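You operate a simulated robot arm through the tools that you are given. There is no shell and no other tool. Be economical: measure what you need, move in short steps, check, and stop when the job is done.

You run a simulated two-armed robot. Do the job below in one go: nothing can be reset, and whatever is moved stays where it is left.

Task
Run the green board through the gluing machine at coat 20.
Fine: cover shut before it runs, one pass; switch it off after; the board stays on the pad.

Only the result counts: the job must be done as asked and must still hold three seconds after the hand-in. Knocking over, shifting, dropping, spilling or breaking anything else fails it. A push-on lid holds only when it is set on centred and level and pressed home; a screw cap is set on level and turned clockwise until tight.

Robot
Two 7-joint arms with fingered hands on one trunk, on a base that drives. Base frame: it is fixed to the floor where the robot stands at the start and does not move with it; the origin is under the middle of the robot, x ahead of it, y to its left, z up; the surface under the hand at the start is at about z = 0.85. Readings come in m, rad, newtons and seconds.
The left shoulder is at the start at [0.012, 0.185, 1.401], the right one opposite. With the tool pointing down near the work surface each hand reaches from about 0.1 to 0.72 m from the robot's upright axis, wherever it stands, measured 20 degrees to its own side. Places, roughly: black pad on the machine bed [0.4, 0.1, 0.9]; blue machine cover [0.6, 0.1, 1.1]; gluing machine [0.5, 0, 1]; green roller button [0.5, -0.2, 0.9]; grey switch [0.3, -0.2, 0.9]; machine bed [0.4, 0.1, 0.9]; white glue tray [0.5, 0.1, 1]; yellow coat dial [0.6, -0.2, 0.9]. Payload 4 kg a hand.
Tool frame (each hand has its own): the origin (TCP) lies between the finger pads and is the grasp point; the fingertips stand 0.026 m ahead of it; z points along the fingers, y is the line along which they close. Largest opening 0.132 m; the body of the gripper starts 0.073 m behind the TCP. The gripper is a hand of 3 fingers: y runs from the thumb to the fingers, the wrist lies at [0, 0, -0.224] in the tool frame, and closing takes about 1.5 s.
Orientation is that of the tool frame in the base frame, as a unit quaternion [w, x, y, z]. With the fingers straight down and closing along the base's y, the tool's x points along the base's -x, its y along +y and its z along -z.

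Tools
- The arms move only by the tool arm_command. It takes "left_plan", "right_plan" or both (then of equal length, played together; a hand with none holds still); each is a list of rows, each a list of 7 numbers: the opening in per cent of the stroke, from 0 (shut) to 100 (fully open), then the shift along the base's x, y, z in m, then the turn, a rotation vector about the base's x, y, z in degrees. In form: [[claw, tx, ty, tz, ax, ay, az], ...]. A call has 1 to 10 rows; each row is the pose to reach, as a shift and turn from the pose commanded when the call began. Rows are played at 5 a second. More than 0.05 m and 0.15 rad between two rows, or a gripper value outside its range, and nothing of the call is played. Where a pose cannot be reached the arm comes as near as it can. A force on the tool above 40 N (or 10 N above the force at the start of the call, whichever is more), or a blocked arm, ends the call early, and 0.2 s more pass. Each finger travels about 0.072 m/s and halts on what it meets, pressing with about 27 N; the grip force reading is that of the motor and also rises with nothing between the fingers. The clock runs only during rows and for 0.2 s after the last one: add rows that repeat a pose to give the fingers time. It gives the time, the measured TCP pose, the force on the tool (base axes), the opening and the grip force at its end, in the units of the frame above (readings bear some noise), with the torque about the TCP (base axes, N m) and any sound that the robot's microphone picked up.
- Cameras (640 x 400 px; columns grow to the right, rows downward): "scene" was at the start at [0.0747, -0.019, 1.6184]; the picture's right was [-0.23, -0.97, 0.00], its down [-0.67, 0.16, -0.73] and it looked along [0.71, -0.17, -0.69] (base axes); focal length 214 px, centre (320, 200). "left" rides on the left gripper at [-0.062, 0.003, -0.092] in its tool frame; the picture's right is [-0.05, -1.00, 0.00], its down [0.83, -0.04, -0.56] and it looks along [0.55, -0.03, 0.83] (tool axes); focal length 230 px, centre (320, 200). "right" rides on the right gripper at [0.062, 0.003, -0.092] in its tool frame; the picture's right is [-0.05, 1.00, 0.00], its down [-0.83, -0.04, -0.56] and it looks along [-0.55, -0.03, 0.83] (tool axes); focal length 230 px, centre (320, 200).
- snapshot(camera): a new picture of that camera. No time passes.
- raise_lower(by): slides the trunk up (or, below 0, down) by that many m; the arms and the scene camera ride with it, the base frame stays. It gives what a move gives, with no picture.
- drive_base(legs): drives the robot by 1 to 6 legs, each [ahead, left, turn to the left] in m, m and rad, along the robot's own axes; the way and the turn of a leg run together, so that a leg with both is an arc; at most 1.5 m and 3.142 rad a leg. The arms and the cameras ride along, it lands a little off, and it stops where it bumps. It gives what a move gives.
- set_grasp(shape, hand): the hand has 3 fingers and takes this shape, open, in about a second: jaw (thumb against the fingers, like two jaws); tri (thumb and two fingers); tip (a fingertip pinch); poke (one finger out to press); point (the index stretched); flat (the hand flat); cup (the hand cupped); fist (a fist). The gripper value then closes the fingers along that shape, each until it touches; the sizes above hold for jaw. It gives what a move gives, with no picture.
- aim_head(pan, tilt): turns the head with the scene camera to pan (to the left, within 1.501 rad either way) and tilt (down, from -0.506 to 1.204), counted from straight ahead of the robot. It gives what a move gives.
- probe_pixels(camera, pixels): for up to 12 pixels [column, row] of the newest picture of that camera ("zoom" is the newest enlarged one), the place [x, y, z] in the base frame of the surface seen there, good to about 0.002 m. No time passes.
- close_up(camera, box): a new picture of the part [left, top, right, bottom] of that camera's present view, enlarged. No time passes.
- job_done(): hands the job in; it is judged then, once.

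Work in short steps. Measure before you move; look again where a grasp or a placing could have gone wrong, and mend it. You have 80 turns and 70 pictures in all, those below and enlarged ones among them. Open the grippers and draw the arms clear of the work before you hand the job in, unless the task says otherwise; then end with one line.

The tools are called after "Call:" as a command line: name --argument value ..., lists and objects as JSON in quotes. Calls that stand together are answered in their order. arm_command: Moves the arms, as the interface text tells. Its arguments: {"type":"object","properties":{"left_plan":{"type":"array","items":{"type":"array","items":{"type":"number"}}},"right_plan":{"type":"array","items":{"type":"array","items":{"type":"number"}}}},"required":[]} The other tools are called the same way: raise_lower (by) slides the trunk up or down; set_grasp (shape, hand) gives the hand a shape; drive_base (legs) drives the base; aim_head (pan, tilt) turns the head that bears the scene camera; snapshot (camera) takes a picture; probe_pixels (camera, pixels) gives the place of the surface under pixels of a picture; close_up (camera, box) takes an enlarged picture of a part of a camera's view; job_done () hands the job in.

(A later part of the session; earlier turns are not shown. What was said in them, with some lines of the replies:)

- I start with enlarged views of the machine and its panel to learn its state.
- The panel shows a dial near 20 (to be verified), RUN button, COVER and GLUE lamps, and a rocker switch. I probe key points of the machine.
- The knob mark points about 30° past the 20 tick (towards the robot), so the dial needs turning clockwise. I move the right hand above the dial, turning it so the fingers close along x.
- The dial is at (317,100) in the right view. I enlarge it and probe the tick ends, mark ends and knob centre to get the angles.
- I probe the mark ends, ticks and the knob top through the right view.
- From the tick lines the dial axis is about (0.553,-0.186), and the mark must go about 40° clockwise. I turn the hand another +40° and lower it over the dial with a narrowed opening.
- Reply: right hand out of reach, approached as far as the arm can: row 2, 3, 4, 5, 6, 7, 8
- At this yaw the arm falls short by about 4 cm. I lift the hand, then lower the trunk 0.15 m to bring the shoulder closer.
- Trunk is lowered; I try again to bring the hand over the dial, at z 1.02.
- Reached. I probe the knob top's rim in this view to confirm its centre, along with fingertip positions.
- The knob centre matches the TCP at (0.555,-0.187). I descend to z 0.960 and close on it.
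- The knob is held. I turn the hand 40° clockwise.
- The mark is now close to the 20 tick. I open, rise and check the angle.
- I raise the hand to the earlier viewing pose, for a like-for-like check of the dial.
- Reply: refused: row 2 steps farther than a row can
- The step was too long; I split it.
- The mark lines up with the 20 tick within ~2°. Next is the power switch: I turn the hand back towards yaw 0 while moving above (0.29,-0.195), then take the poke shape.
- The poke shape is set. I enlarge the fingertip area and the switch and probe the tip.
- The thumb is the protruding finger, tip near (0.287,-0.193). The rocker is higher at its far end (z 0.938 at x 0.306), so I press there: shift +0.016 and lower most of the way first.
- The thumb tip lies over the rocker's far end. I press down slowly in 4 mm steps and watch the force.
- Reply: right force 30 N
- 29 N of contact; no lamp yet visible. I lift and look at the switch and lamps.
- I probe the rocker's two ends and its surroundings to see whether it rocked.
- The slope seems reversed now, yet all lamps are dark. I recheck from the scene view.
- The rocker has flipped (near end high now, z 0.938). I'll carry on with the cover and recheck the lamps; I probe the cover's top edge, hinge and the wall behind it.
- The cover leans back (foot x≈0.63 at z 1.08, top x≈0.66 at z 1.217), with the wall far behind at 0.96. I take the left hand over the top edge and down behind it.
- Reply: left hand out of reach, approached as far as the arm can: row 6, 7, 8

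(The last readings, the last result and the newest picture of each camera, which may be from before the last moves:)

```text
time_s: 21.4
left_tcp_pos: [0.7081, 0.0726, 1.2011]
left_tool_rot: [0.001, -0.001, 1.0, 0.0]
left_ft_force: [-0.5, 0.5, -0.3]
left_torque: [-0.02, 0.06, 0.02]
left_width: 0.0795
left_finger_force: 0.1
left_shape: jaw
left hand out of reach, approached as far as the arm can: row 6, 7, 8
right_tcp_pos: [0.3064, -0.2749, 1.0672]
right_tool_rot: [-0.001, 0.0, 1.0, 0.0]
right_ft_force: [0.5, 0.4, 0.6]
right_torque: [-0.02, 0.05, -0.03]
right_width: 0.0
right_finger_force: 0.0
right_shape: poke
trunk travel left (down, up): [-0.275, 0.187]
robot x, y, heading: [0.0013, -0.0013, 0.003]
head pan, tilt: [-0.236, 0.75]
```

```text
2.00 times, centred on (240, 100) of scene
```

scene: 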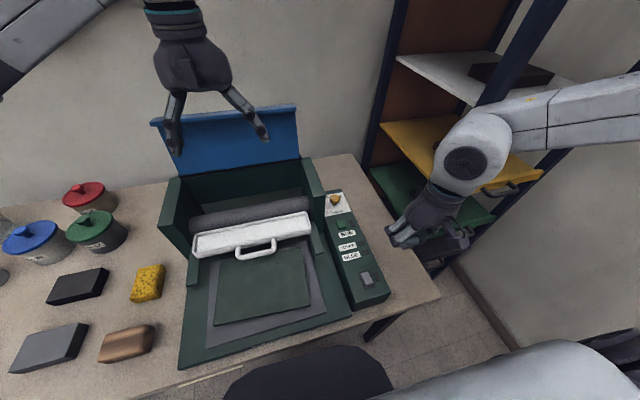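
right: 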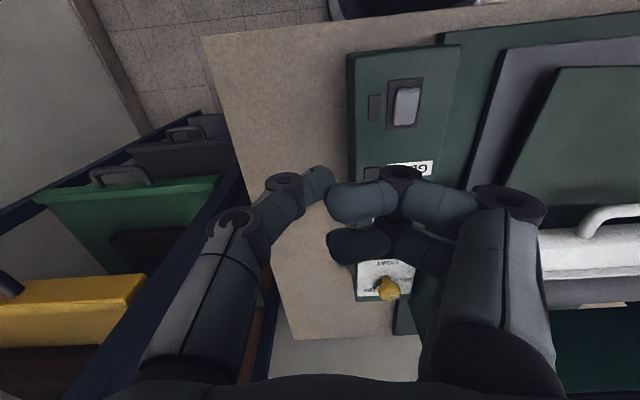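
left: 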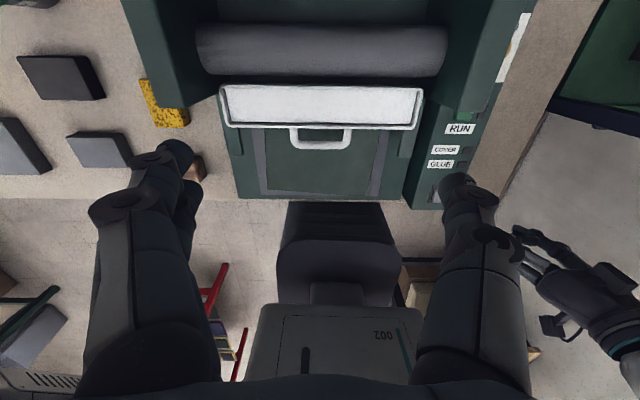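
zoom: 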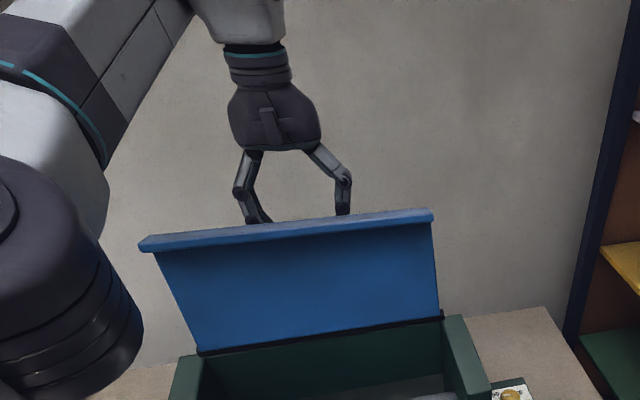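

The fingers are behind the cover. I draw the hand forward to tip it past upright.

Call:
arm_command --left_plan '[[60, -0.02, 0, 0, 0, 0, 0], [60, -0.04, 0, 0, 0, 0, 0], [60, -0.06, 0, 0, 0, 0, 0], [60, -0.08, 0, 0, 0, 0, 0], [60, -0.1, 0, 0, 0, 0, 0], [60, -0.12, 0, 0, 0, 0, 0], [60, -0.12, 0, 0, 0, 0, 0], [60, -0.12, 0, 0, 0, 0, 0]]'

Call:
snapshot --camera "scene"

```text
time_s: 23.2
left_tcp_pos: [0.5906, 0.0676, 1.2023]
left_tool_rot: [0.0, 0.0, 1.0, 0.0]
left_ft_force: [0.3, -0.5, 0.2]
left_torque: [0.01, -0.01, 0.0]
left_width: 0.0795
left_finger_force: 0.1
left_shape: jaw
right_tcp_pos: [0.3051, -0.2737, 1.0676]
right_tool_rot: [0.0, 0.0, 1.0, 0.0]
right_ft_force: [-0.8, 0.2, -0.6]
right_torque: [-0.01, -0.01, -0.01]
right_width: 0.0
right_finger_force: 0.1
right_shape: poke
trunk travel left (down, up): [-0.275, 0.187]
robot x, y, heading: [0.0036, 0.0015, 0.005]
head pan, tilt: [-0.236, 0.75]
```

```text
31 pictures are left
```

scene: 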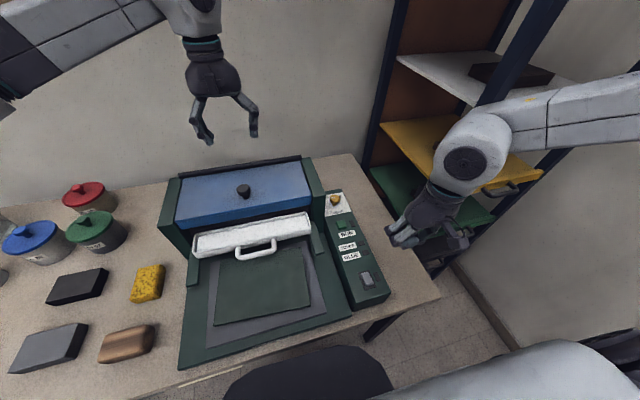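

The cover has fallen shut. I look closely at the cover and the panel lamps.

Call:
close_up --camera "scene" --box '[150, 140, 330, 270]'

Call:
close_up --camera "scene" --box '[310, 180, 400, 310]'

Call:
probe_pixels --camera "scene" --pixels '[[242, 188], [242, 194], [200, 215], [290, 195], [300, 165], [195, 180], [205, 242], [305, 220], [240, 165], [312, 190], [170, 205], [240, 222]]'

```text
3.08 times, centred on (240, 205) of scene
```

zoom: 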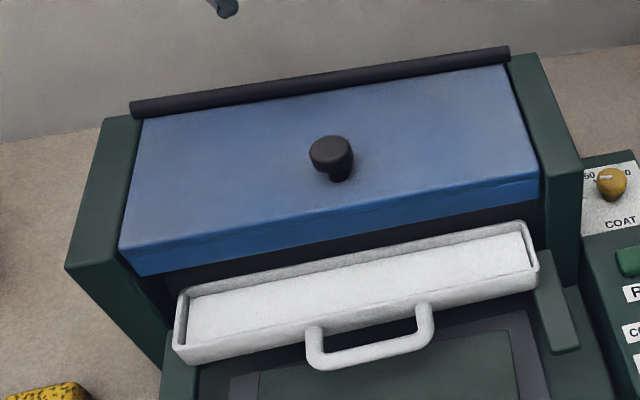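

```text
3.08 times, centred on (355, 245) of scene
```

zoom: 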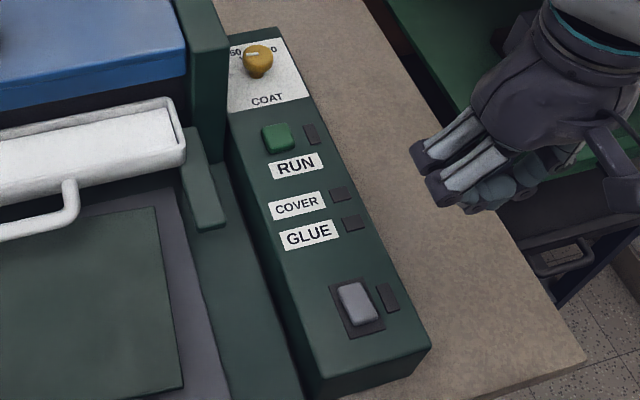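

```text
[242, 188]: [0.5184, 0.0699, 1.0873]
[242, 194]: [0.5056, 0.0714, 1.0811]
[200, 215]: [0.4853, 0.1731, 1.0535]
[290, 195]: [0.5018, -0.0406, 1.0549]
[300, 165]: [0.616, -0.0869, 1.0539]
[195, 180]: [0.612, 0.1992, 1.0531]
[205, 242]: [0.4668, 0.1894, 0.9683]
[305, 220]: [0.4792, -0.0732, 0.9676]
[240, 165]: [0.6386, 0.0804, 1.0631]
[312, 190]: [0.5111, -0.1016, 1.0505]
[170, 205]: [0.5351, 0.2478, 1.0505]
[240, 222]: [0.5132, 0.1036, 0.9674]
```

The cover lies flush (z 1.0535) but no lamp is lit, so the power probably isn't fully on. I press the rocker's far end again, firmer.

Call:
arm_command --right_plan '[[0, 0.002, 0.04, 0, 0, 0, 0], [0, 0.004, 0.08, -0.02, 0, 0, 0], [0, 0.004, 0.08, -0.06, 0, 0, 0], [0, 0.004, 0.08, -0.09, 0, 0, 0], [0, 0.004, 0.08, -0.1, 0, 0, 0], [0, 0.004, 0.08, -0.107, 0, 0, 0], [0, 0.004, 0.08, -0.113, 0, 0, 0], [0, 0.004, 0.08, -0.118, 0, 0, 0], [0, 0.004, 0.08, -0.122, 0, 0, 0]]'

Call:
close_up --camera "right" --box '[230, 60, 410, 280]'

```text
time_s: 24.9
left_tcp_pos: [0.5884, 0.0698, 1.2034]
left_tool_rot: [0.001, 0.0, 1.0, 0.0]
left_ft_force: [1.3, 0.1, 0.5]
left_torque: [0.02, 0.01, 0.0]
left_width: 0.0793
left_finger_force: 0.0
left_shape: jaw
right_tcp_pos: [0.3122, -0.1944, 0.957]
right_tool_rot: [0.007, 0.001, 1.0, -0.001]
right_ft_force: [-0.7, -6.9, 32.3]
right_torque: [0.07, 0.07, 0.02]
right_width: 0.0
right_finger_force: 0.0
right_shape: poke
trunk travel left (down, up): [-0.275, 0.187]
robot x, y, heading: [-0.0042, 0.0032, 0.005]
head pan, tilt: [-0.236, 0.75]
stopped in row 8 (right hand): the force on the tool passed its limit at 43 N (the readings are from after the stop); the commanded pose is now the measured one
```

```text
1.82 times, centred on (320, 170) of right
```

zoom: 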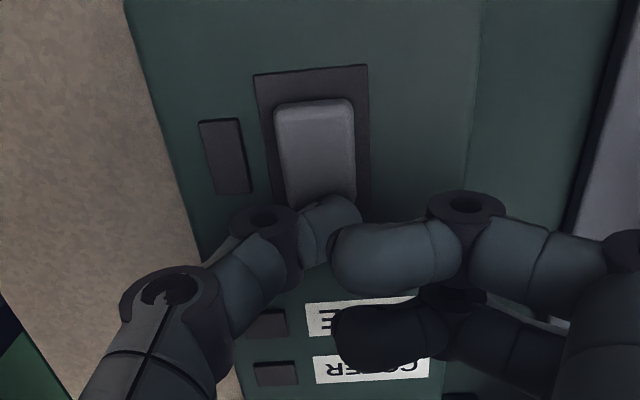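

Still dark with the far end fully down. I try the near end of the rocker: lift 2 cm, shift back 26 mm, press.

Call:
arm_command --right_plan '[[0, 0, 0, 0.02, 0, 0, 0], [0, -0.026, 0, 0.02, 0, 0, 0], [0, -0.026, 0, 0.012, 0, 0, 0], [0, -0.026, 0, 0.006, 0, 0, 0], [0, -0.026, 0, 0.001, 0, 0, 0], [0, -0.026, 0, -0.003, 0, 0, 0], [0, -0.026, 0, -0.007, 0, 0, 0]]'

Call:
close_up --camera "right" --box '[230, 60, 410, 280]'

```text
time_s: 26.3
left_tcp_pos: [0.5885, 0.0668, 1.2027]
left_tool_rot: [0.001, 0.001, 1.0, 0.001]
left_ft_force: [-0.3, -0.7, 1.1]
left_torque: [0.0, -0.01, 0.03]
left_width: 0.0794
left_finger_force: 0.2
left_shape: jaw
right_tcp_pos: [0.2842, -0.1965, 0.9551]
right_tool_rot: [0.005, 0.0, 1.0, -0.002]
right_ft_force: [-7.3, -10.7, 34.8]
right_torque: [0.14, -0.02, 0.02]
right_width: 0.0002
right_finger_force: 0.0
right_shape: poke
trunk travel left (down, up): [-0.275, 0.187]
robot x, y, heading: [0.0037, -0.003, 0.002]
head pan, tilt: [-0.236, 0.75]
stopped in row 6 (right hand): the force on the tool passed its limit at 45 N (the readings are from after the stop); the commanded pose is now the measured one
```

```text
1.82 times, centred on (320, 170) of right
```

zoom: 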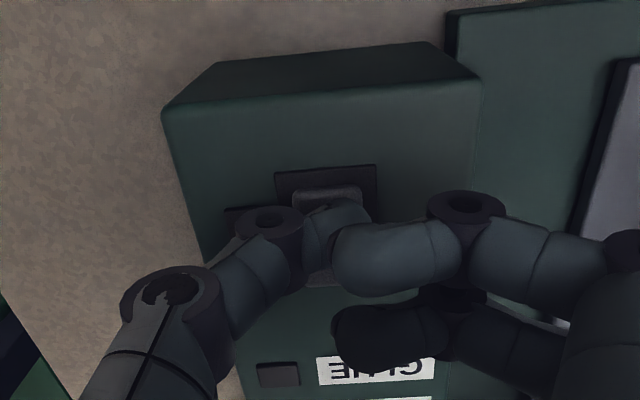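

I lift clear sideways and look at the lamps and rocker.

Call:
arm_command --right_plan '[[0, 0, -0.01, 0.04, 0, 0, 0], [0, 0, -0.05, 0.06, 0, 0, 0], [0, 0, -0.09, 0.08, 0, 0, 0]]'

Call:
close_up --camera "scene" --box '[310, 180, 400, 310]'

Call:
probe_pixels --camera "scene" --pixels '[[364, 273], [366, 278], [367, 283], [363, 275], [368, 281], [378, 277], [358, 247], [344, 224]]'

```text
time_s: 27.1
left_tcp_pos: [0.5885, 0.0665, 1.2028]
left_tool_rot: [0.001, 0.0, 1.0, 0.0]
left_ft_force: [-0.2, -0.3, -0.3]
left_torque: [-0.01, -0.01, -0.04]
left_width: 0.0795
left_finger_force: 0.1
left_shape: jaw
right_tcp_pos: [0.2869, -0.2864, 1.0333]
right_tool_rot: [0.003, 0.0, 1.0, 0.0]
right_ft_force: [0.6, -1.2, -0.6]
right_torque: [-0.02, 0.02, 0.01]
right_width: 0.0
right_finger_force: 0.0
right_shape: poke
trunk travel left (down, up): [-0.275, 0.187]
robot x, y, heading: [-0.0024, -0.0034, 0.004]
head pan, tilt: [-0.236, 0.75]
```

```text
3.08 times, centred on (355, 245) of scene
```

zoom: 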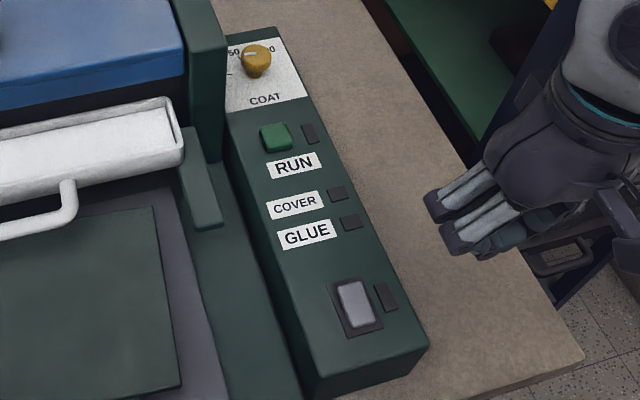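

```text
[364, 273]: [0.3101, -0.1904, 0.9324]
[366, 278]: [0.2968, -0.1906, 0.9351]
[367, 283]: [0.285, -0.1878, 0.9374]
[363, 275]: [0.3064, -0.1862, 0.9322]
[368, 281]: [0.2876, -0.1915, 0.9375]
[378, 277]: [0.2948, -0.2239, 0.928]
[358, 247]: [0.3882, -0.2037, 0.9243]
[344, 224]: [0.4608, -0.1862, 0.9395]
```

The rocker still seems far-end-down. I take a careful close-up with the right camera and probe along it.

Call:
close_up --camera "right" --box '[380, 60, 460, 160]'

Call:
probe_pixels --camera "zoom" --pixels '[[320, 120], [320, 140], [320, 160], [320, 180], [320, 200], [320, 220], [320, 240], [320, 260], [320, 280], [320, 300], [200, 200], [450, 200]]'

```text
4.00 times, centred on (420, 110) of right
```

zoom: 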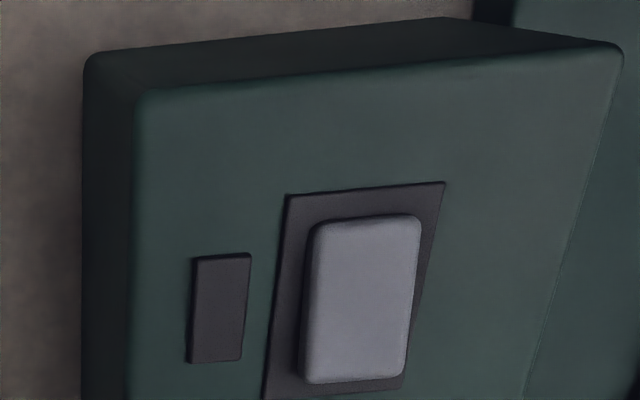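

```text
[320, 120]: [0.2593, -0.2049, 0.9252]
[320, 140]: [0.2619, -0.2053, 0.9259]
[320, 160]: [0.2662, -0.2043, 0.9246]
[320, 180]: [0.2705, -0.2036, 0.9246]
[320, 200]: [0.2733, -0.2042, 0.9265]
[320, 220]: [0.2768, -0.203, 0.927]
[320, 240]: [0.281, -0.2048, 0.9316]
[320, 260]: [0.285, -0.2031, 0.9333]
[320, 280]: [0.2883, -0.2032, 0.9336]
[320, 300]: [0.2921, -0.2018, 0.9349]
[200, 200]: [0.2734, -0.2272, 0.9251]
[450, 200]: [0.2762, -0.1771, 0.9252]
```

That column ran along the rocker's bevel; I probe its centre line instead.

Call:
probe_pixels --camera "zoom" --pixels '[[370, 225], [369, 240], [368, 255], [366, 270], [365, 285], [363, 300], [361, 315], [359, 330], [357, 345], [355, 360], [353, 372], [350, 390]]'

```text
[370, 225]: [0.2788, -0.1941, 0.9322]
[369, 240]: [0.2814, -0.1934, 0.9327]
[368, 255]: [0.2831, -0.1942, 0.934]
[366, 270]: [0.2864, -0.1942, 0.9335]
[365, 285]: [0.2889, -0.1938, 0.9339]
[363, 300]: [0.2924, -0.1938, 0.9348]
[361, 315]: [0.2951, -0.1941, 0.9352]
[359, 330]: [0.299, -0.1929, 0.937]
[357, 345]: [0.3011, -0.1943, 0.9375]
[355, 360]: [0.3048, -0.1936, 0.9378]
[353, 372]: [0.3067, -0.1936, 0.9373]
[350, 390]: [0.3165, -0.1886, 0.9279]
```

Now it is clear (the earlier probe used a stale picture): the near end is down, as at the start, so the rocker flips fine both ways and lamps stayed dark in both. Something else may be missing, so I look around for a plug or the machine's other features.

Call:
aim_head --pan 0.5 --tilt 0.6

Call:
snapshot --camera "scene"

Call:
snapshot --camera "left"

```text
time_s: 28.2
left_tcp_pos: [0.5896, 0.0672, 1.2025]
left_tool_rot: [0.0, 0.001, 1.0, 0.0]
left_ft_force: [0.8, -0.3, 0.1]
left_torque: [0.0, -0.01, 0.0]
left_width: 0.0796
left_finger_force: 0.0
left_shape: jaw
right_tcp_pos: [0.2877, -0.2856, 1.033]
right_tool_rot: [0.003, 0.001, 1.0, -0.001]
right_ft_force: [0.0, 0.6, 0.1]
right_torque: [0.0, -0.01, -0.01]
right_width: 0.0
right_finger_force: 0.0
right_shape: poke
trunk travel left (down, up): [-0.275, 0.187]
robot x, y, heading: [0.0, -0.0001, -0.003]
head pan, tilt: [0.499, 0.6]
```

```text
24 pictures are left
```

scene: 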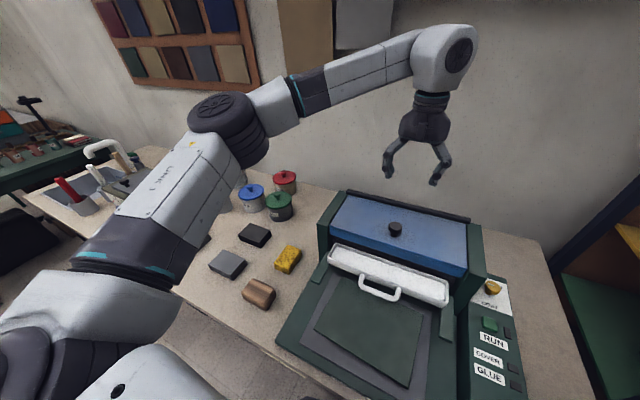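

```text
23 pictures are left
```

left: 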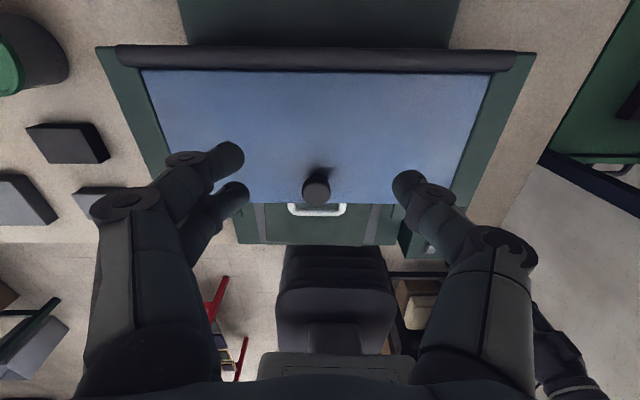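

No plug to be seen. The starting state must be "off", so I flip the rocker's far end down again and then check the lamps from close by.

Call:
arm_command --right_plan '[[0, 0.009, 0.03, 0, 0, 0, 0], [0, 0.018, 0.06, -0.01, 0, 0, 0], [0, 0.018, 0.092, -0.03, 0, 0, 0], [0, 0.018, 0.092, -0.06, 0, 0, 0], [0, 0.018, 0.092, -0.067, 0, 0, 0], [0, 0.018, 0.092, -0.072, 0, 0, 0], [0, 0.018, 0.092, -0.076, 0, 0, 0], [0, 0.018, 0.092, -0.06, 0, 0, 0], [0, 0.018, 0.06, -0.02, 0, 0, 0], [0, 0.018, 0.02, 0.0, 0, 0, 0]]'

Call:
aim_head --pan -0.45 --tilt 0.75

Call:
snapshot --camera "scene"

```text
refused: row 9 steps farther than a row can; nothing moved
```

```text
time_s: 29.4
left_tcp_pos: [0.5893, 0.0686, 1.2016]
left_tool_rot: [0.001, 0.0, 1.0, 0.0]
left_ft_force: [-0.8, -0.2, 0.3]
left_torque: [0.03, 0.03, 0.01]
left_width: 0.0793
left_finger_force: 0.1
left_shape: jaw
right_tcp_pos: [0.2879, -0.2855, 1.0338]
right_tool_rot: [0.003, 0.001, 1.0, -0.002]
right_ft_force: [0.3, 0.6, 0.0]
right_torque: [0.02, 0.03, -0.01]
right_width: 0.0
right_finger_force: 0.0
right_shape: poke
trunk travel left (down, up): [-0.275, 0.187]
robot x, y, heading: [0.0012, -0.0004, -0.006]
head pan, tilt: [-0.45, 0.75]
```

```text
22 pictures are left
```

scene: 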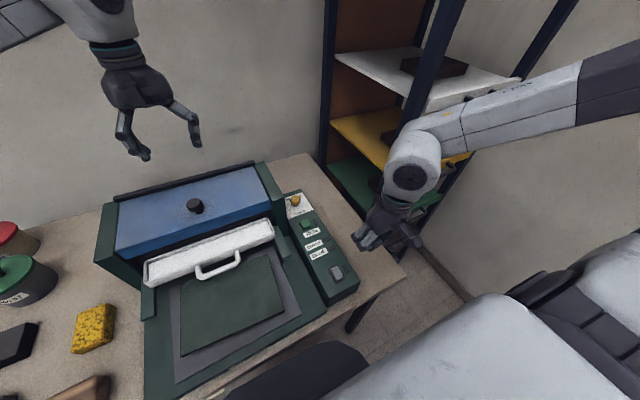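

The call was refused for a long step; I split it and repeat the press.

Call:
arm_command --right_plan '[[0, 0.018, 0.045, 0, 0, 0, 0], [0, 0.018, 0.085, -0.02, 0, 0, 0], [0, 0.018, 0.092, -0.055, 0, 0, 0], [0, 0.018, 0.092, -0.065, 0, 0, 0], [0, 0.018, 0.092, -0.071, 0, 0, 0], [0, 0.018, 0.092, -0.075, 0, 0, 0], [0, 0.018, 0.092, -0.077, 0, 0, 0]]'

Call:
arm_command --right_plan '[[0, 0, 0, 0.03, 0, 0, 0], [0, 0, -0.03, 0.06, 0, 0, 0], [0, 0, -0.07, 0.08, 0, 0, 0], [0, 0, -0.09, 0.1, 0, 0, 0]]'

Call:
close_up --camera "scene" --box '[280, 180, 370, 310]'

```text
time_s: 31.1
left_tcp_pos: [0.5886, 0.0681, 1.2023]
left_tool_rot: [0.0, 0.002, 1.0, 0.001]
left_ft_force: [0.2, 0.1, -0.3]
left_torque: [-0.02, 0.05, 0.0]
left_width: 0.0793
left_finger_force: 0.2
left_shape: jaw
right_tcp_pos: [0.3063, -0.1933, 0.9595]
right_tool_rot: [0.008, 0.001, 1.0, -0.003]
right_ft_force: [-2.0, -6.5, 28.8]
right_torque: [-0.01, 0.16, 0.06]
right_width: 0.0
right_finger_force: 0.2
right_shape: poke
trunk travel left (down, up): [-0.275, 0.187]
robot x, y, heading: [-0.002, 0.0005, -0.0]
head pan, tilt: [-0.45, 0.75]
stopped in row 7 (right hand): the force on the tool passed its limit at 42 N (the readings are from after the stop); the commanded pose is now the measured one
```

```text
time_s: 32.1
left_tcp_pos: [0.5902, 0.0686, 1.2025]
left_tool_rot: [0.0, 0.001, 1.0, 0.001]
left_ft_force: [0.8, -0.2, 0.2]
left_torque: [-0.01, -0.02, -0.01]
left_width: 0.0793
left_finger_force: 0.1
left_shape: jaw
right_tcp_pos: [0.3048, -0.2833, 1.0575]
right_tool_rot: [0.006, 0.001, 1.0, -0.001]
right_ft_force: [0.4, -0.3, -0.6]
right_torque: [-0.01, 0.02, 0.01]
right_width: 0.0003
right_finger_force: 0.0
right_shape: poke
trunk travel left (down, up): [-0.275, 0.187]
robot x, y, heading: [-0.0018, 0.0011, -0.002]
head pan, tilt: [-0.45, 0.75]
```

```text
3.08 times, centred on (325, 245) of scene
```

zoom: 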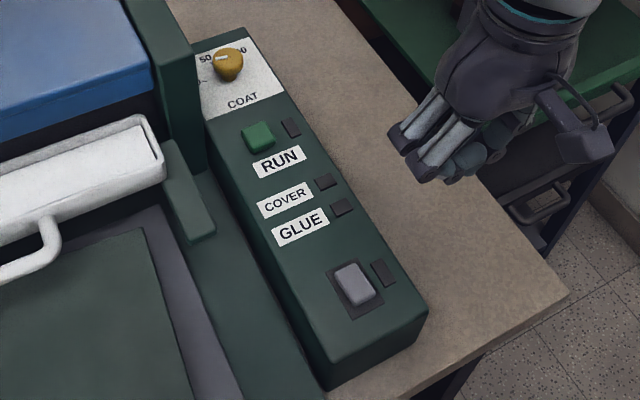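

Still dark. With the cover shut, coat at 20 and the board on the pad, pressing RUN once is the intended step and will show whether the machine has power; I bring the hand above the button, turned ~85° so that its curled fingers clear the machine wall.

Call:
arm_command --right_plan '[[0, 0, 0, 0.02, 0, 0, 8.5], [0, 0.02, 0.01, 0.03, 0, 0, 17], [0, 0.04, 0.02, 0.03, 0, 0, 25.5], [0, 0.06, 0.03, 0.03, 0, 0, 34], [0, 0.08, 0.04, 0.03, 0, 0, 42.5], [0, 0.1, 0.055, 0.03, 0, 0, 51], [0, 0.12, 0.07, 0.03, 0, 0, 59.5], [0, 0.14, 0.085, 0.02, 0, 0, 68], [0, 0.155, 0.095, 0, 0, 0, 76.5], [0, 0.163, 0.102, -0.03, 0, 0, 85]]'

Call:
snapshot --camera "right"

Call:
close_up --camera "scene" --box '[260, 150, 380, 300]'

```text
time_s: 34.3
left_tcp_pos: [0.5908, 0.0672, 1.2012]
left_tool_rot: [-0.001, 0.0, 1.0, -0.001]
left_ft_force: [0.7, -0.5, -0.3]
left_torque: [0.02, 0.0, 0.02]
left_width: 0.0796
left_finger_force: 0.1
left_shape: jaw
right_tcp_pos: [0.4707, -0.1839, 1.0279]
right_tool_rot: [0.006, -0.676, 0.737, 0.004]
right_ft_force: [0.1, -0.2, -1.2]
right_torque: [-0.03, 0.02, 0.0]
right_width: 0.0003
right_finger_force: 0.1
right_shape: poke
trunk travel left (down, up): [-0.275, 0.187]
robot x, y, heading: [-0.001, -0.0019, 0.002]
head pan, tilt: [-0.45, 0.75]
```

```text
20 pictures are left
```

right: 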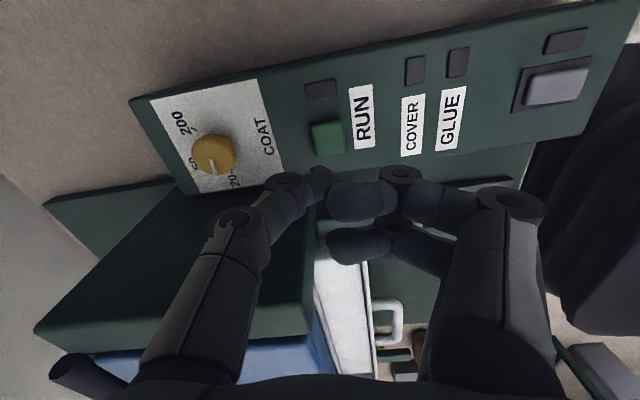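

```text
2.67 times, centred on (320, 225) of scene
```

zoom: 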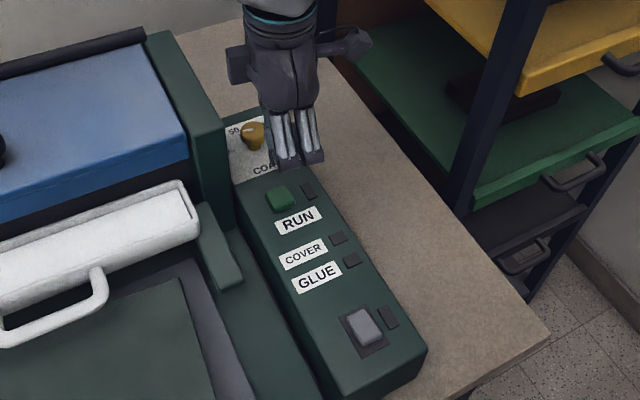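

I probe the button centre and the thumb tip to align the press.

Call:
probe_pixels --camera "right" --pixels '[[327, 132], [327, 145], [318, 138], [338, 138], [322, 172], [320, 180], [550, 85], [535, 88], [570, 82]]'

```text
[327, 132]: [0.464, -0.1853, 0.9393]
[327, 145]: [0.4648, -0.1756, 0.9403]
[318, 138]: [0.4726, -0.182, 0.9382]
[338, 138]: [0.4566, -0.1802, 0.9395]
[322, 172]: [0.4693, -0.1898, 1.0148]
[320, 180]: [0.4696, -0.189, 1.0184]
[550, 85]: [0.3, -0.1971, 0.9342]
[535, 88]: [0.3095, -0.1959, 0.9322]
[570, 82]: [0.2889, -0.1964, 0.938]
```

Button centre is (0.4645,-0.181), top 0.9395. I press it once, gently, then release upward.

Call:
arm_command --right_plan '[[0, -0.005, 0.003, -0.03, 0, 0, 0], [0, -0.005, 0.003, -0.06, 0, 0, 0], [0, -0.005, 0.003, -0.066, 0, 0, 0], [0, -0.005, 0.003, -0.07, 0, 0, 0], [0, -0.005, 0.003, -0.073, 0, 0, 0]]'

Call:
close_up --camera "scene" --box '[120, 150, 380, 350]'

```text
time_s: 35.5
left_tcp_pos: [0.5886, 0.0678, 1.2037]
left_tool_rot: [0.001, 0.0, 1.0, 0.001]
left_ft_force: [0.0, 0.0, -0.3]
left_torque: [-0.05, 0.0, 0.0]
left_width: 0.0794
left_finger_force: 0.1
left_shape: jaw
right_tcp_pos: [0.4633, -0.1801, 0.9557]
right_tool_rot: [0.009, -0.674, 0.739, 0.001]
right_ft_force: [4.3, -2.6, 20.2]
right_torque: [-0.18, -0.05, 0.0]
right_width: 0.0
right_finger_force: 0.0
right_shape: poke
trunk travel left (down, up): [-0.275, 0.187]
robot x, y, heading: [0.0022, 0.0005, 0.001]
head pan, tilt: [-0.45, 0.75]
heard: click
```

```text
2.00 times, centred on (250, 250) of scene
```

zoom: 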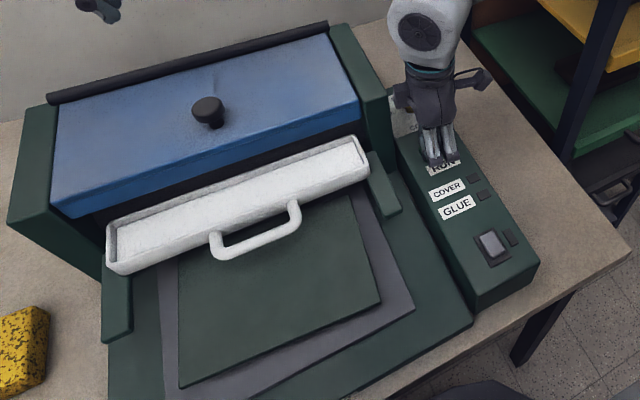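

A click was heard from the button. I release upward and watch lamps and bed.

Call:
arm_command --right_plan '[[0, 0, 0, 0.03, 0, 0, 0], [0, 0, -0.02, 0.06, 0, 0, 0], [0, 0, -0.02, 0.06, 0, 0, 0], [0, 0, -0.02, 0.06, 0, 0, 0], [0, 0, -0.02, 0.06, 0, 0, 0]]'

Call:
snapshot --camera "right"

```text
time_s: 36.7
left_tcp_pos: [0.5889, 0.067, 1.2015]
left_tool_rot: [0.0, 0.001, 1.0, 0.0]
left_ft_force: [-0.2, -0.4, 0.4]
left_torque: [0.0, 0.04, 0.03]
left_width: 0.0796
left_finger_force: 0.0
left_shape: jaw
right_tcp_pos: [0.462, -0.2002, 1.0145]
right_tool_rot: [0.007, -0.675, 0.738, 0.003]
right_ft_force: [0.4, -0.1, 0.9]
right_torque: [-0.03, -0.02, -0.01]
right_width: 0.0001
right_finger_force: 0.0
right_shape: poke
trunk travel left (down, up): [-0.275, 0.187]
robot x, y, heading: [-0.0016, -0.0061, -0.004]
head pan, tilt: [-0.45, 0.75]
```

```text
17 pictures are left
```

right: 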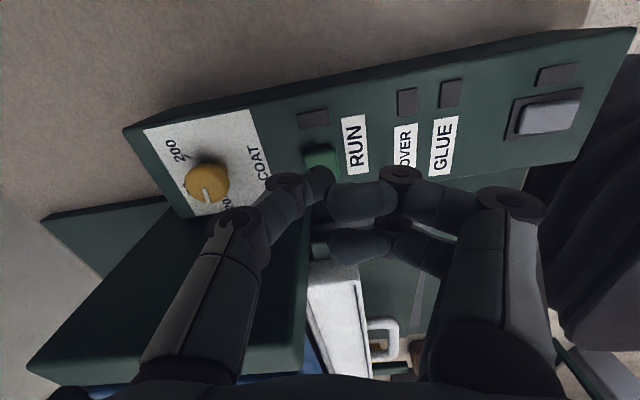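

The machine did not start, so it has no power in this state. I look over the wall and back of the machine for a socket, a plug or another switch.

Call:
aim_head --pan -0.15 --tilt 0.5

Call:
snapshot --camera "scene"

```text
time_s: 37.5
left_tcp_pos: [0.5915, 0.0676, 1.2006]
left_tool_rot: [0.0, 0.001, 1.0, 0.0]
left_ft_force: [0.5, 0.8, 0.0]
left_torque: [0.0, -0.01, 0.02]
left_width: 0.0792
left_finger_force: 0.0
left_shape: jaw
right_tcp_pos: [0.4627, -0.2007, 1.014]
right_tool_rot: [0.006, -0.675, 0.738, 0.003]
right_ft_force: [-1.3, 0.0, 0.1]
right_torque: [-0.04, -0.01, -0.01]
right_width: 0.0
right_finger_force: 0.2
right_shape: poke
trunk travel left (down, up): [-0.275, 0.187]
robot x, y, heading: [-0.001, 0.0027, -0.003]
head pan, tilt: [-0.15, 0.499]
```

```text
16 pictures are left
```

scene: 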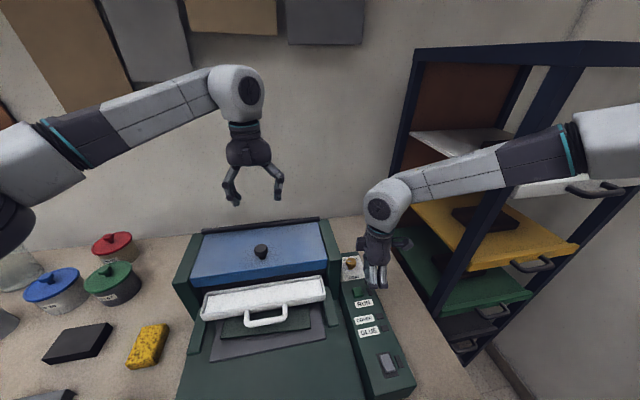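

The pad and board have moved in under the tray – the machine is running. I let time pass and watch.

Call:
arm_command --right_plan '[[0, 0, 0, 0.02, 0, 0, 0], [0, 0, 0, 0.02, 0, 0, 0], [0, 0, 0, 0.02, 0, 0, 0], [0, 0, 0, 0.02, 0, 0, 0], [0, 0, 0, 0.02, 0, 0, 0], [0, 0, 0, 0.02, 0, 0, 0], [0, 0, 0, 0.02, 0, 0, 0], [0, 0, 0, 0.02, 0, 0, 0]]'

Call:
close_up --camera "scene" --box '[160, 200, 430, 400]'

```text
time_s: 39.3
left_tcp_pos: [0.5904, 0.0676, 1.2019]
left_tool_rot: [0.0, 0.0, 1.0, 0.0]
left_ft_force: [-0.2, -0.8, -0.4]
left_torque: [0.0, 0.0, 0.01]
left_width: 0.0797
left_finger_force: 0.0
left_shape: jaw
right_tcp_pos: [0.4618, -0.1996, 1.0348]
right_tool_rot: [0.006, -0.674, 0.738, 0.003]
right_ft_force: [0.3, 0.1, 0.1]
right_torque: [-0.02, -0.01, -0.02]
right_width: 0.0
right_finger_force: 0.1
right_shape: poke
trunk travel left (down, up): [-0.275, 0.187]
robot x, y, heading: [-0.0044, -0.0013, -0.005]
head pan, tilt: [-0.15, 0.499]
```

```text
2.00 times, centred on (295, 300) of scene
```

zoom: 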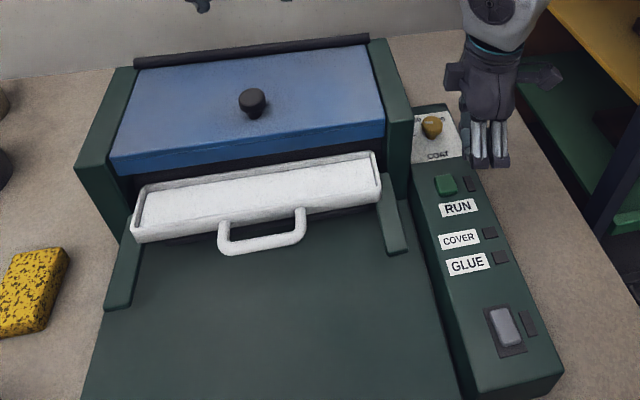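

The pad has gone fully in. I keep waiting for the pass to end.

Call:
arm_command --right_plan '[[0, 0, 0, 0, 0, 0, 0], [0, 0, 0, 0, 0, 0, 0], [0, 0, 0, 0, 0, 0, 0], [0, 0, 0, 0, 0, 0, 0], [0, 0, 0, 0, 0, 0, 0], [0, 0, 0, 0, 0, 0, 0], [0, 0, 0, 0, 0, 0, 0], [0, 0, 0, 0, 0, 0, 0], [0, 0, 0, 0, 0, 0, 0], [0, 0, 0, 0, 0, 0, 0]]'

Call:
arm_command --right_plan '[[0, 0, 0, 0, 0, 0, 0], [0, 0, 0, 0, 0, 0, 0], [0, 0, 0, 0, 0, 0, 0], [0, 0, 0, 0, 0, 0, 0], [0, 0, 0, 0, 0, 0, 0], [0, 0, 0, 0, 0, 0, 0], [0, 0, 0, 0, 0, 0, 0], [0, 0, 0, 0, 0, 0, 0], [0, 0, 0, 0, 0, 0, 0], [0, 0, 0, 0, 0, 0, 0]]'

Call:
snapshot --camera "scene"

```text
time_s: 41.5
left_tcp_pos: [0.591, 0.0679, 1.2022]
left_tool_rot: [0.0, 0.0, 1.0, 0.0]
left_ft_force: [0.2, -0.2, 0.1]
left_torque: [-0.04, -0.01, -0.04]
left_width: 0.0793
left_finger_force: 0.0
left_shape: jaw
right_tcp_pos: [0.4617, -0.1988, 1.0348]
right_tool_rot: [0.006, -0.675, 0.737, 0.002]
right_ft_force: [-0.6, -0.6, 0.2]
right_torque: [0.03, -0.01, -0.01]
right_width: 0.0
right_finger_force: 0.0
right_shape: poke
trunk travel left (down, up): [-0.275, 0.187]
robot x, y, heading: [0.0029, -0.0005, -0.003]
head pan, tilt: [-0.15, 0.499]
```

```text
time_s: 43.7
left_tcp_pos: [0.5908, 0.0678, 1.2015]
left_tool_rot: [0.0, 0.001, 1.0, -0.001]
left_ft_force: [-0.1, -0.2, -0.2]
left_torque: [0.01, 0.02, -0.03]
left_width: 0.0796
left_finger_force: 0.0
left_shape: jaw
right_tcp_pos: [0.4611, -0.1998, 1.034]
right_tool_rot: [0.005, -0.675, 0.737, 0.003]
right_ft_force: [0.1, 0.4, 0.4]
right_torque: [-0.01, -0.04, -0.03]
right_width: 0.0001
right_finger_force: 0.1
right_shape: poke
trunk travel left (down, up): [-0.275, 0.187]
robot x, y, heading: [-0.001, 0.0012, 0.002]
head pan, tilt: [-0.15, 0.499]
```

```text
14 pictures are left
```

scene: 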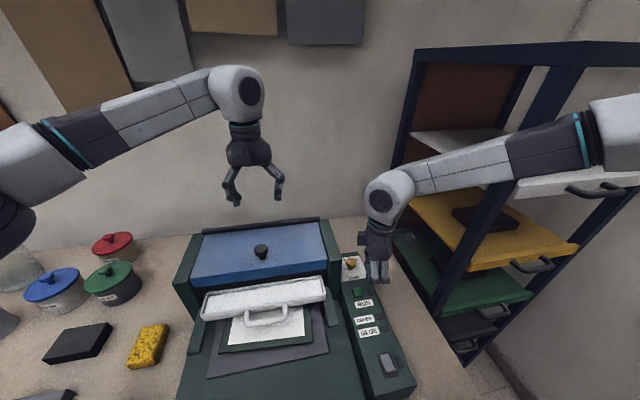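

The board is coming back, coated white. I wait for it to come to rest.

Call:
arm_command --right_plan '[[0, 0, 0, 0, 0, 0, 0], [0, 0, 0, 0, 0, 0, 0], [0, 0, 0, 0, 0, 0, 0], [0, 0, 0, 0, 0, 0, 0], [0, 0, 0, 0, 0, 0, 0], [0, 0, 0, 0, 0, 0, 0], [0, 0, 0, 0, 0, 0, 0], [0, 0, 0, 0, 0, 0, 0], [0, 0, 0, 0, 0, 0, 0], [0, 0, 0, 0, 0, 0, 0]]'

Call:
aim_head --pan -0.3 --tilt 0.8

Call:
snapshot --camera "scene"

```text
time_s: 45.9
left_tcp_pos: [0.5912, 0.0679, 1.2016]
left_tool_rot: [0.0, 0.001, 1.0, -0.001]
left_ft_force: [0.4, -0.3, 0.6]
left_torque: [0.01, -0.03, 0.01]
left_width: 0.0793
left_finger_force: 0.0
left_shape: jaw
right_tcp_pos: [0.4611, -0.2001, 1.034]
right_tool_rot: [0.006, -0.675, 0.738, 0.002]
right_ft_force: [-0.7, 0.9, 0.1]
right_torque: [-0.02, 0.0, -0.01]
right_width: 0.0
right_finger_force: 0.0
right_shape: poke
trunk travel left (down, up): [-0.275, 0.187]
robot x, y, heading: [0.0003, 0.0002, -0.001]
head pan, tilt: [-0.15, 0.499]
```

```text
time_s: 46.7
left_tcp_pos: [0.5912, 0.068, 1.2022]
left_tool_rot: [0.001, 0.0, 1.0, 0.0]
left_ft_force: [0.7, 0.3, 0.2]
left_torque: [-0.05, -0.03, -0.02]
left_width: 0.0794
left_finger_force: 0.1
left_shape: jaw
right_tcp_pos: [0.4608, -0.1979, 1.0338]
right_tool_rot: [0.006, -0.675, 0.738, 0.002]
right_ft_force: [-0.2, -0.5, -0.1]
right_torque: [0.04, 0.01, -0.01]
right_width: 0.0
right_finger_force: 0.0
right_shape: poke
trunk travel left (down, up): [-0.275, 0.187]
robot x, y, heading: [-0.0022, -0.0005, -0.001]
head pan, tilt: [-0.3, 0.799]
```

```text
13 pictures are left
```

scene: 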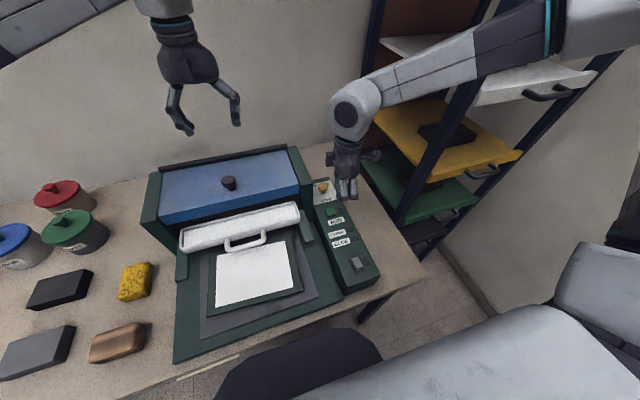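

The pass is complete: board coated and back on the bed. Now I bring the right hand back, turned to its earlier pose, over the switch to switch off.

Call:
arm_command --right_plan '[[0, -0.005, -0.01, 0.03, 0, 0, -8.5], [0, -0.02, -0.02, 0.05, 0, 0, -17], [0, -0.04, -0.03, 0.05, 0, 0, -25.5], [0, -0.06, -0.04, 0.05, 0, 0, -34], [0, -0.08, -0.05, 0.05, 0, 0, -42.5], [0, -0.1, -0.05, 0.05, 0, 0, -51], [0, -0.12, -0.04, 0.05, 0, 0, -59.5], [0, -0.14, -0.03, 0.03, 0, 0, -68], [0, -0.16, -0.01, 0.01, 0, 0, -76.5], [0, -0.177, 0.003, -0.01, 0, 0, -85]]'

Call:
close_up --camera "scene" --box '[170, 170, 390, 350]'

```text
time_s: 48.9
left_tcp_pos: [0.5908, 0.0659, 1.2028]
left_tool_rot: [0.0, 0.001, 1.0, 0.0]
left_ft_force: [-0.9, 0.4, 0.3]
left_torque: [-0.04, -0.01, -0.01]
left_width: 0.0796
left_finger_force: 0.1
left_shape: jaw
right_tcp_pos: [0.287, -0.1984, 1.0236]
right_tool_rot: [0.007, 0.001, 1.0, -0.001]
right_ft_force: [0.7, -0.7, 0.0]
right_torque: [0.0, 0.02, 0.0]
right_width: 0.0
right_finger_force: 0.0
right_shape: poke
trunk travel left (down, up): [-0.275, 0.187]
robot x, y, heading: [-0.0002, -0.0019, -0.003]
head pan, tilt: [-0.3, 0.799]
```

```text
2.22 times, centred on (280, 260) of scene
```

zoom: 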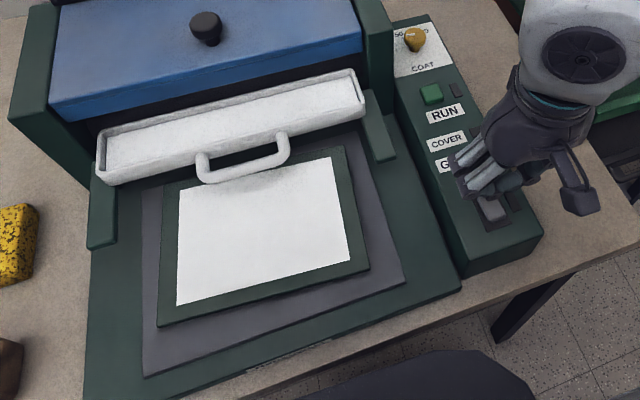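

The coated board lies on the pad and is still. I press the rocker's near end, as in the press that flipped it before.

Call:
arm_command --right_plan '[[0, -0.003, 0.002, -0.03, 0, 0, 0], [0, -0.003, 0.002, -0.05, 0, 0, 0], [0, -0.003, 0.002, -0.058, 0, 0, 0], [0, -0.003, 0.002, -0.063, 0, 0, 0], [0, -0.003, 0.002, -0.067, 0, 0, 0], [0, -0.003, 0.002, -0.071, 0, 0, 0], [0, -0.003, 0.002, -0.074, 0, 0, 0]]'

Call:
arm_command --right_plan '[[0, 0, 0, 0.04, 0, 0, 0], [0, 0, -0.04, 0.06, 0, 0, 0], [0, 0, -0.08, 0.08, 0, 0, 0]]'

Call:
close_up --camera "right" --box '[380, 60, 460, 160]'

```text
time_s: 50.3
left_tcp_pos: [0.5885, 0.0669, 1.2015]
left_tool_rot: [0.0, 0.002, 1.0, 0.0]
left_ft_force: [-0.5, -1.3, -0.4]
left_torque: [0.02, 0.01, -0.02]
left_width: 0.0795
left_finger_force: 0.0
left_shape: jaw
right_tcp_pos: [0.2815, -0.1961, 0.9566]
right_tool_rot: [0.008, 0.001, 1.0, -0.004]
right_ft_force: [-8.8, -11.3, 38.1]
right_torque: [0.04, -0.03, -0.06]
right_width: 0.0
right_finger_force: 0.0
right_shape: poke
trunk travel left (down, up): [-0.275, 0.187]
robot x, y, heading: [-0.0025, 0.0025, -0.005]
head pan, tilt: [-0.3, 0.799]
stopped in row 6 (right hand): the force on the tool passed its limit at 42 N (the readings are from after the stop); the commanded pose is now the measured one
```

```text
time_s: 51.1
left_tcp_pos: [0.5891, 0.0652, 1.2016]
left_tool_rot: [0.001, 0.002, 1.0, 0.002]
left_ft_force: [-1.0, -0.8, -0.7]
left_torque: [0.05, -0.03, -0.02]
left_width: 0.0795
left_finger_force: 0.1
left_shape: jaw
right_tcp_pos: [0.2843, -0.2775, 1.0338]
right_tool_rot: [0.008, 0.001, 1.0, -0.002]
right_ft_force: [-0.2, 1.2, 0.3]
right_torque: [0.0, 0.01, -0.01]
right_width: 0.0
right_finger_force: 0.1
right_shape: poke
trunk travel left (down, up): [-0.275, 0.187]
robot x, y, heading: [0.0001, -0.0005, -0.004]
head pan, tilt: [-0.3, 0.799]
```

```text
4.00 times, centred on (420, 110) of right
```

zoom: 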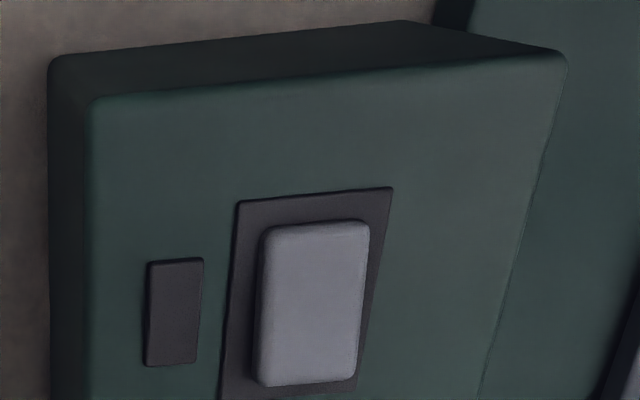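

I probe along the rocker's centre line to confirm it's flipped to off.

Call:
probe_pixels --camera "zoom" --pixels '[[319, 235], [317, 255], [315, 275], [313, 300], [311, 325], [309, 350], [307, 370]]'

```text
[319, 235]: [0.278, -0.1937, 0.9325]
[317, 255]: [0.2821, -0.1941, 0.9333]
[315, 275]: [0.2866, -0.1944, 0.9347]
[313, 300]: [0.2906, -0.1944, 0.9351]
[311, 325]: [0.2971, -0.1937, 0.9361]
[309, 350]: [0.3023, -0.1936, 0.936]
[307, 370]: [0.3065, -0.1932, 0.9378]
```

The rocker is back in its starting (off) position. I withdraw both arms and open the hands.

Call:
arm_command --right_plan '[[0, 0, -0.01, 0.045, 0, 0, 0], [0, 0, -0.02, 0.09, 0, 0, 0], [0, 0, -0.03, 0.135, 0, 0, 0], [0, 0, -0.03, 0.18, 0, 0, 0], [0, 0, -0.03, 0.2, 0, 0, 0]]' --left_plan '[[70, 0, 0, 0.045, 0, 0, 0], [80, 0, 0, 0.09, 0, 0, 0], [90, -0.03, 0.02, 0.1, 0, 0, 0], [100, -0.07, 0.04, 0.1, 0, 0, 0], [100, -0.11, 0.06, 0.1, 0, 0, 0]]'

Call:
set_grasp --shape "jaw" --hand "right"

Call:
snapshot --camera "scene"

Call:
close_up --camera "scene" --box '[140, 140, 400, 350]'

```text
time_s: 52.3
left_tcp_pos: [0.4807, 0.1304, 1.3027]
left_tool_rot: [0.001, 0.001, 1.0, 0.0]
left_ft_force: [0.2, -0.6, -0.2]
left_torque: [-0.01, -0.04, -0.01]
left_width: 0.132
left_finger_force: 0.2
left_shape: jaw
right_tcp_pos: [0.2829, -0.3041, 1.2355]
right_tool_rot: [0.008, 0.002, 1.0, -0.003]
right_ft_force: [-0.3, -0.7, 0.0]
right_torque: [-0.03, 0.0, -0.01]
right_width: 0.0001
right_finger_force: 0.1
right_shape: poke
trunk travel left (down, up): [-0.275, 0.187]
robot x, y, heading: [0.0001, 0.0003, -0.0]
head pan, tilt: [-0.3, 0.799]
```

```text
time_s: 53.2
left_tcp_pos: [0.4829, 0.1294, 1.3022]
left_tool_rot: [0.0, 0.001, 1.0, 0.001]
left_ft_force: [-0.2, 0.3, 0.8]
left_torque: [0.0, -0.02, 0.01]
left_width: 0.1319
left_finger_force: 0.0
left_shape: jaw
right_tcp_pos: [0.285, -0.3054, 1.2337]
right_tool_rot: [0.008, 0.002, 1.0, -0.003]
right_ft_force: [0.2, 0.3, 0.0]
right_torque: [-0.03, 0.0, 0.03]
right_width: 0.1321
right_finger_force: 0.0
right_shape: jaw
trunk travel left (down, up): [-0.275, 0.187]
robot x, y, heading: [-0.0016, 0.002, -0.005]
head pan, tilt: [-0.3, 0.799]
```

```text
10 pictures are left
```

scene: 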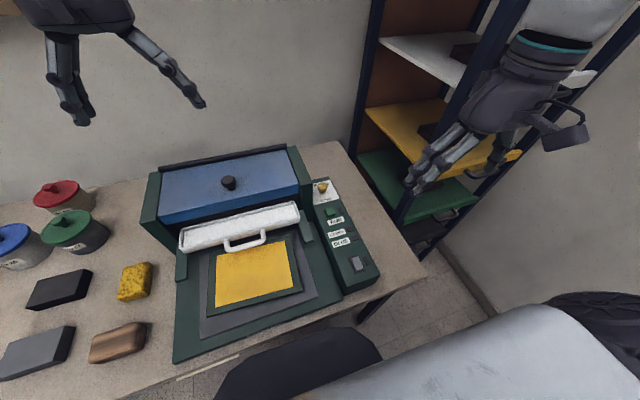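

```text
1.90 times, centred on (270, 245) of scene
```

zoom: 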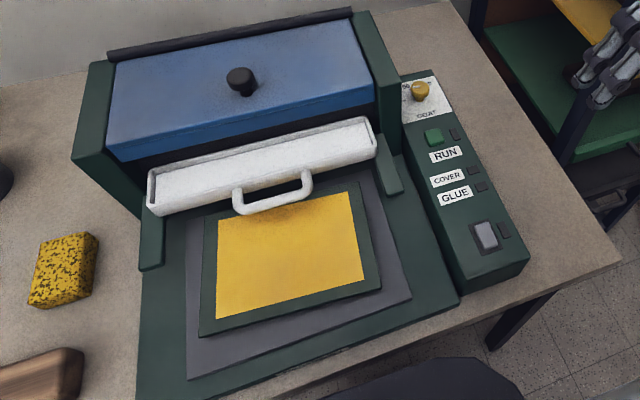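

The board is coated, back on the pad and at rest, though its coat has gone from white to yellow. The cover is shut, the dial is at 20, the switch is off and the arms are clear, so I hand in.

Call:
job_done

```text
The job is handed in.
```

I ran the green board through the gluing machine once at coat 20 with the cover shut, and it is back on the pad with the machine switched off. None of the panel lamps lit at any point, so I judged the off position by the rocker being back where it started. The coat came out white and had turned yellow a few seconds later.
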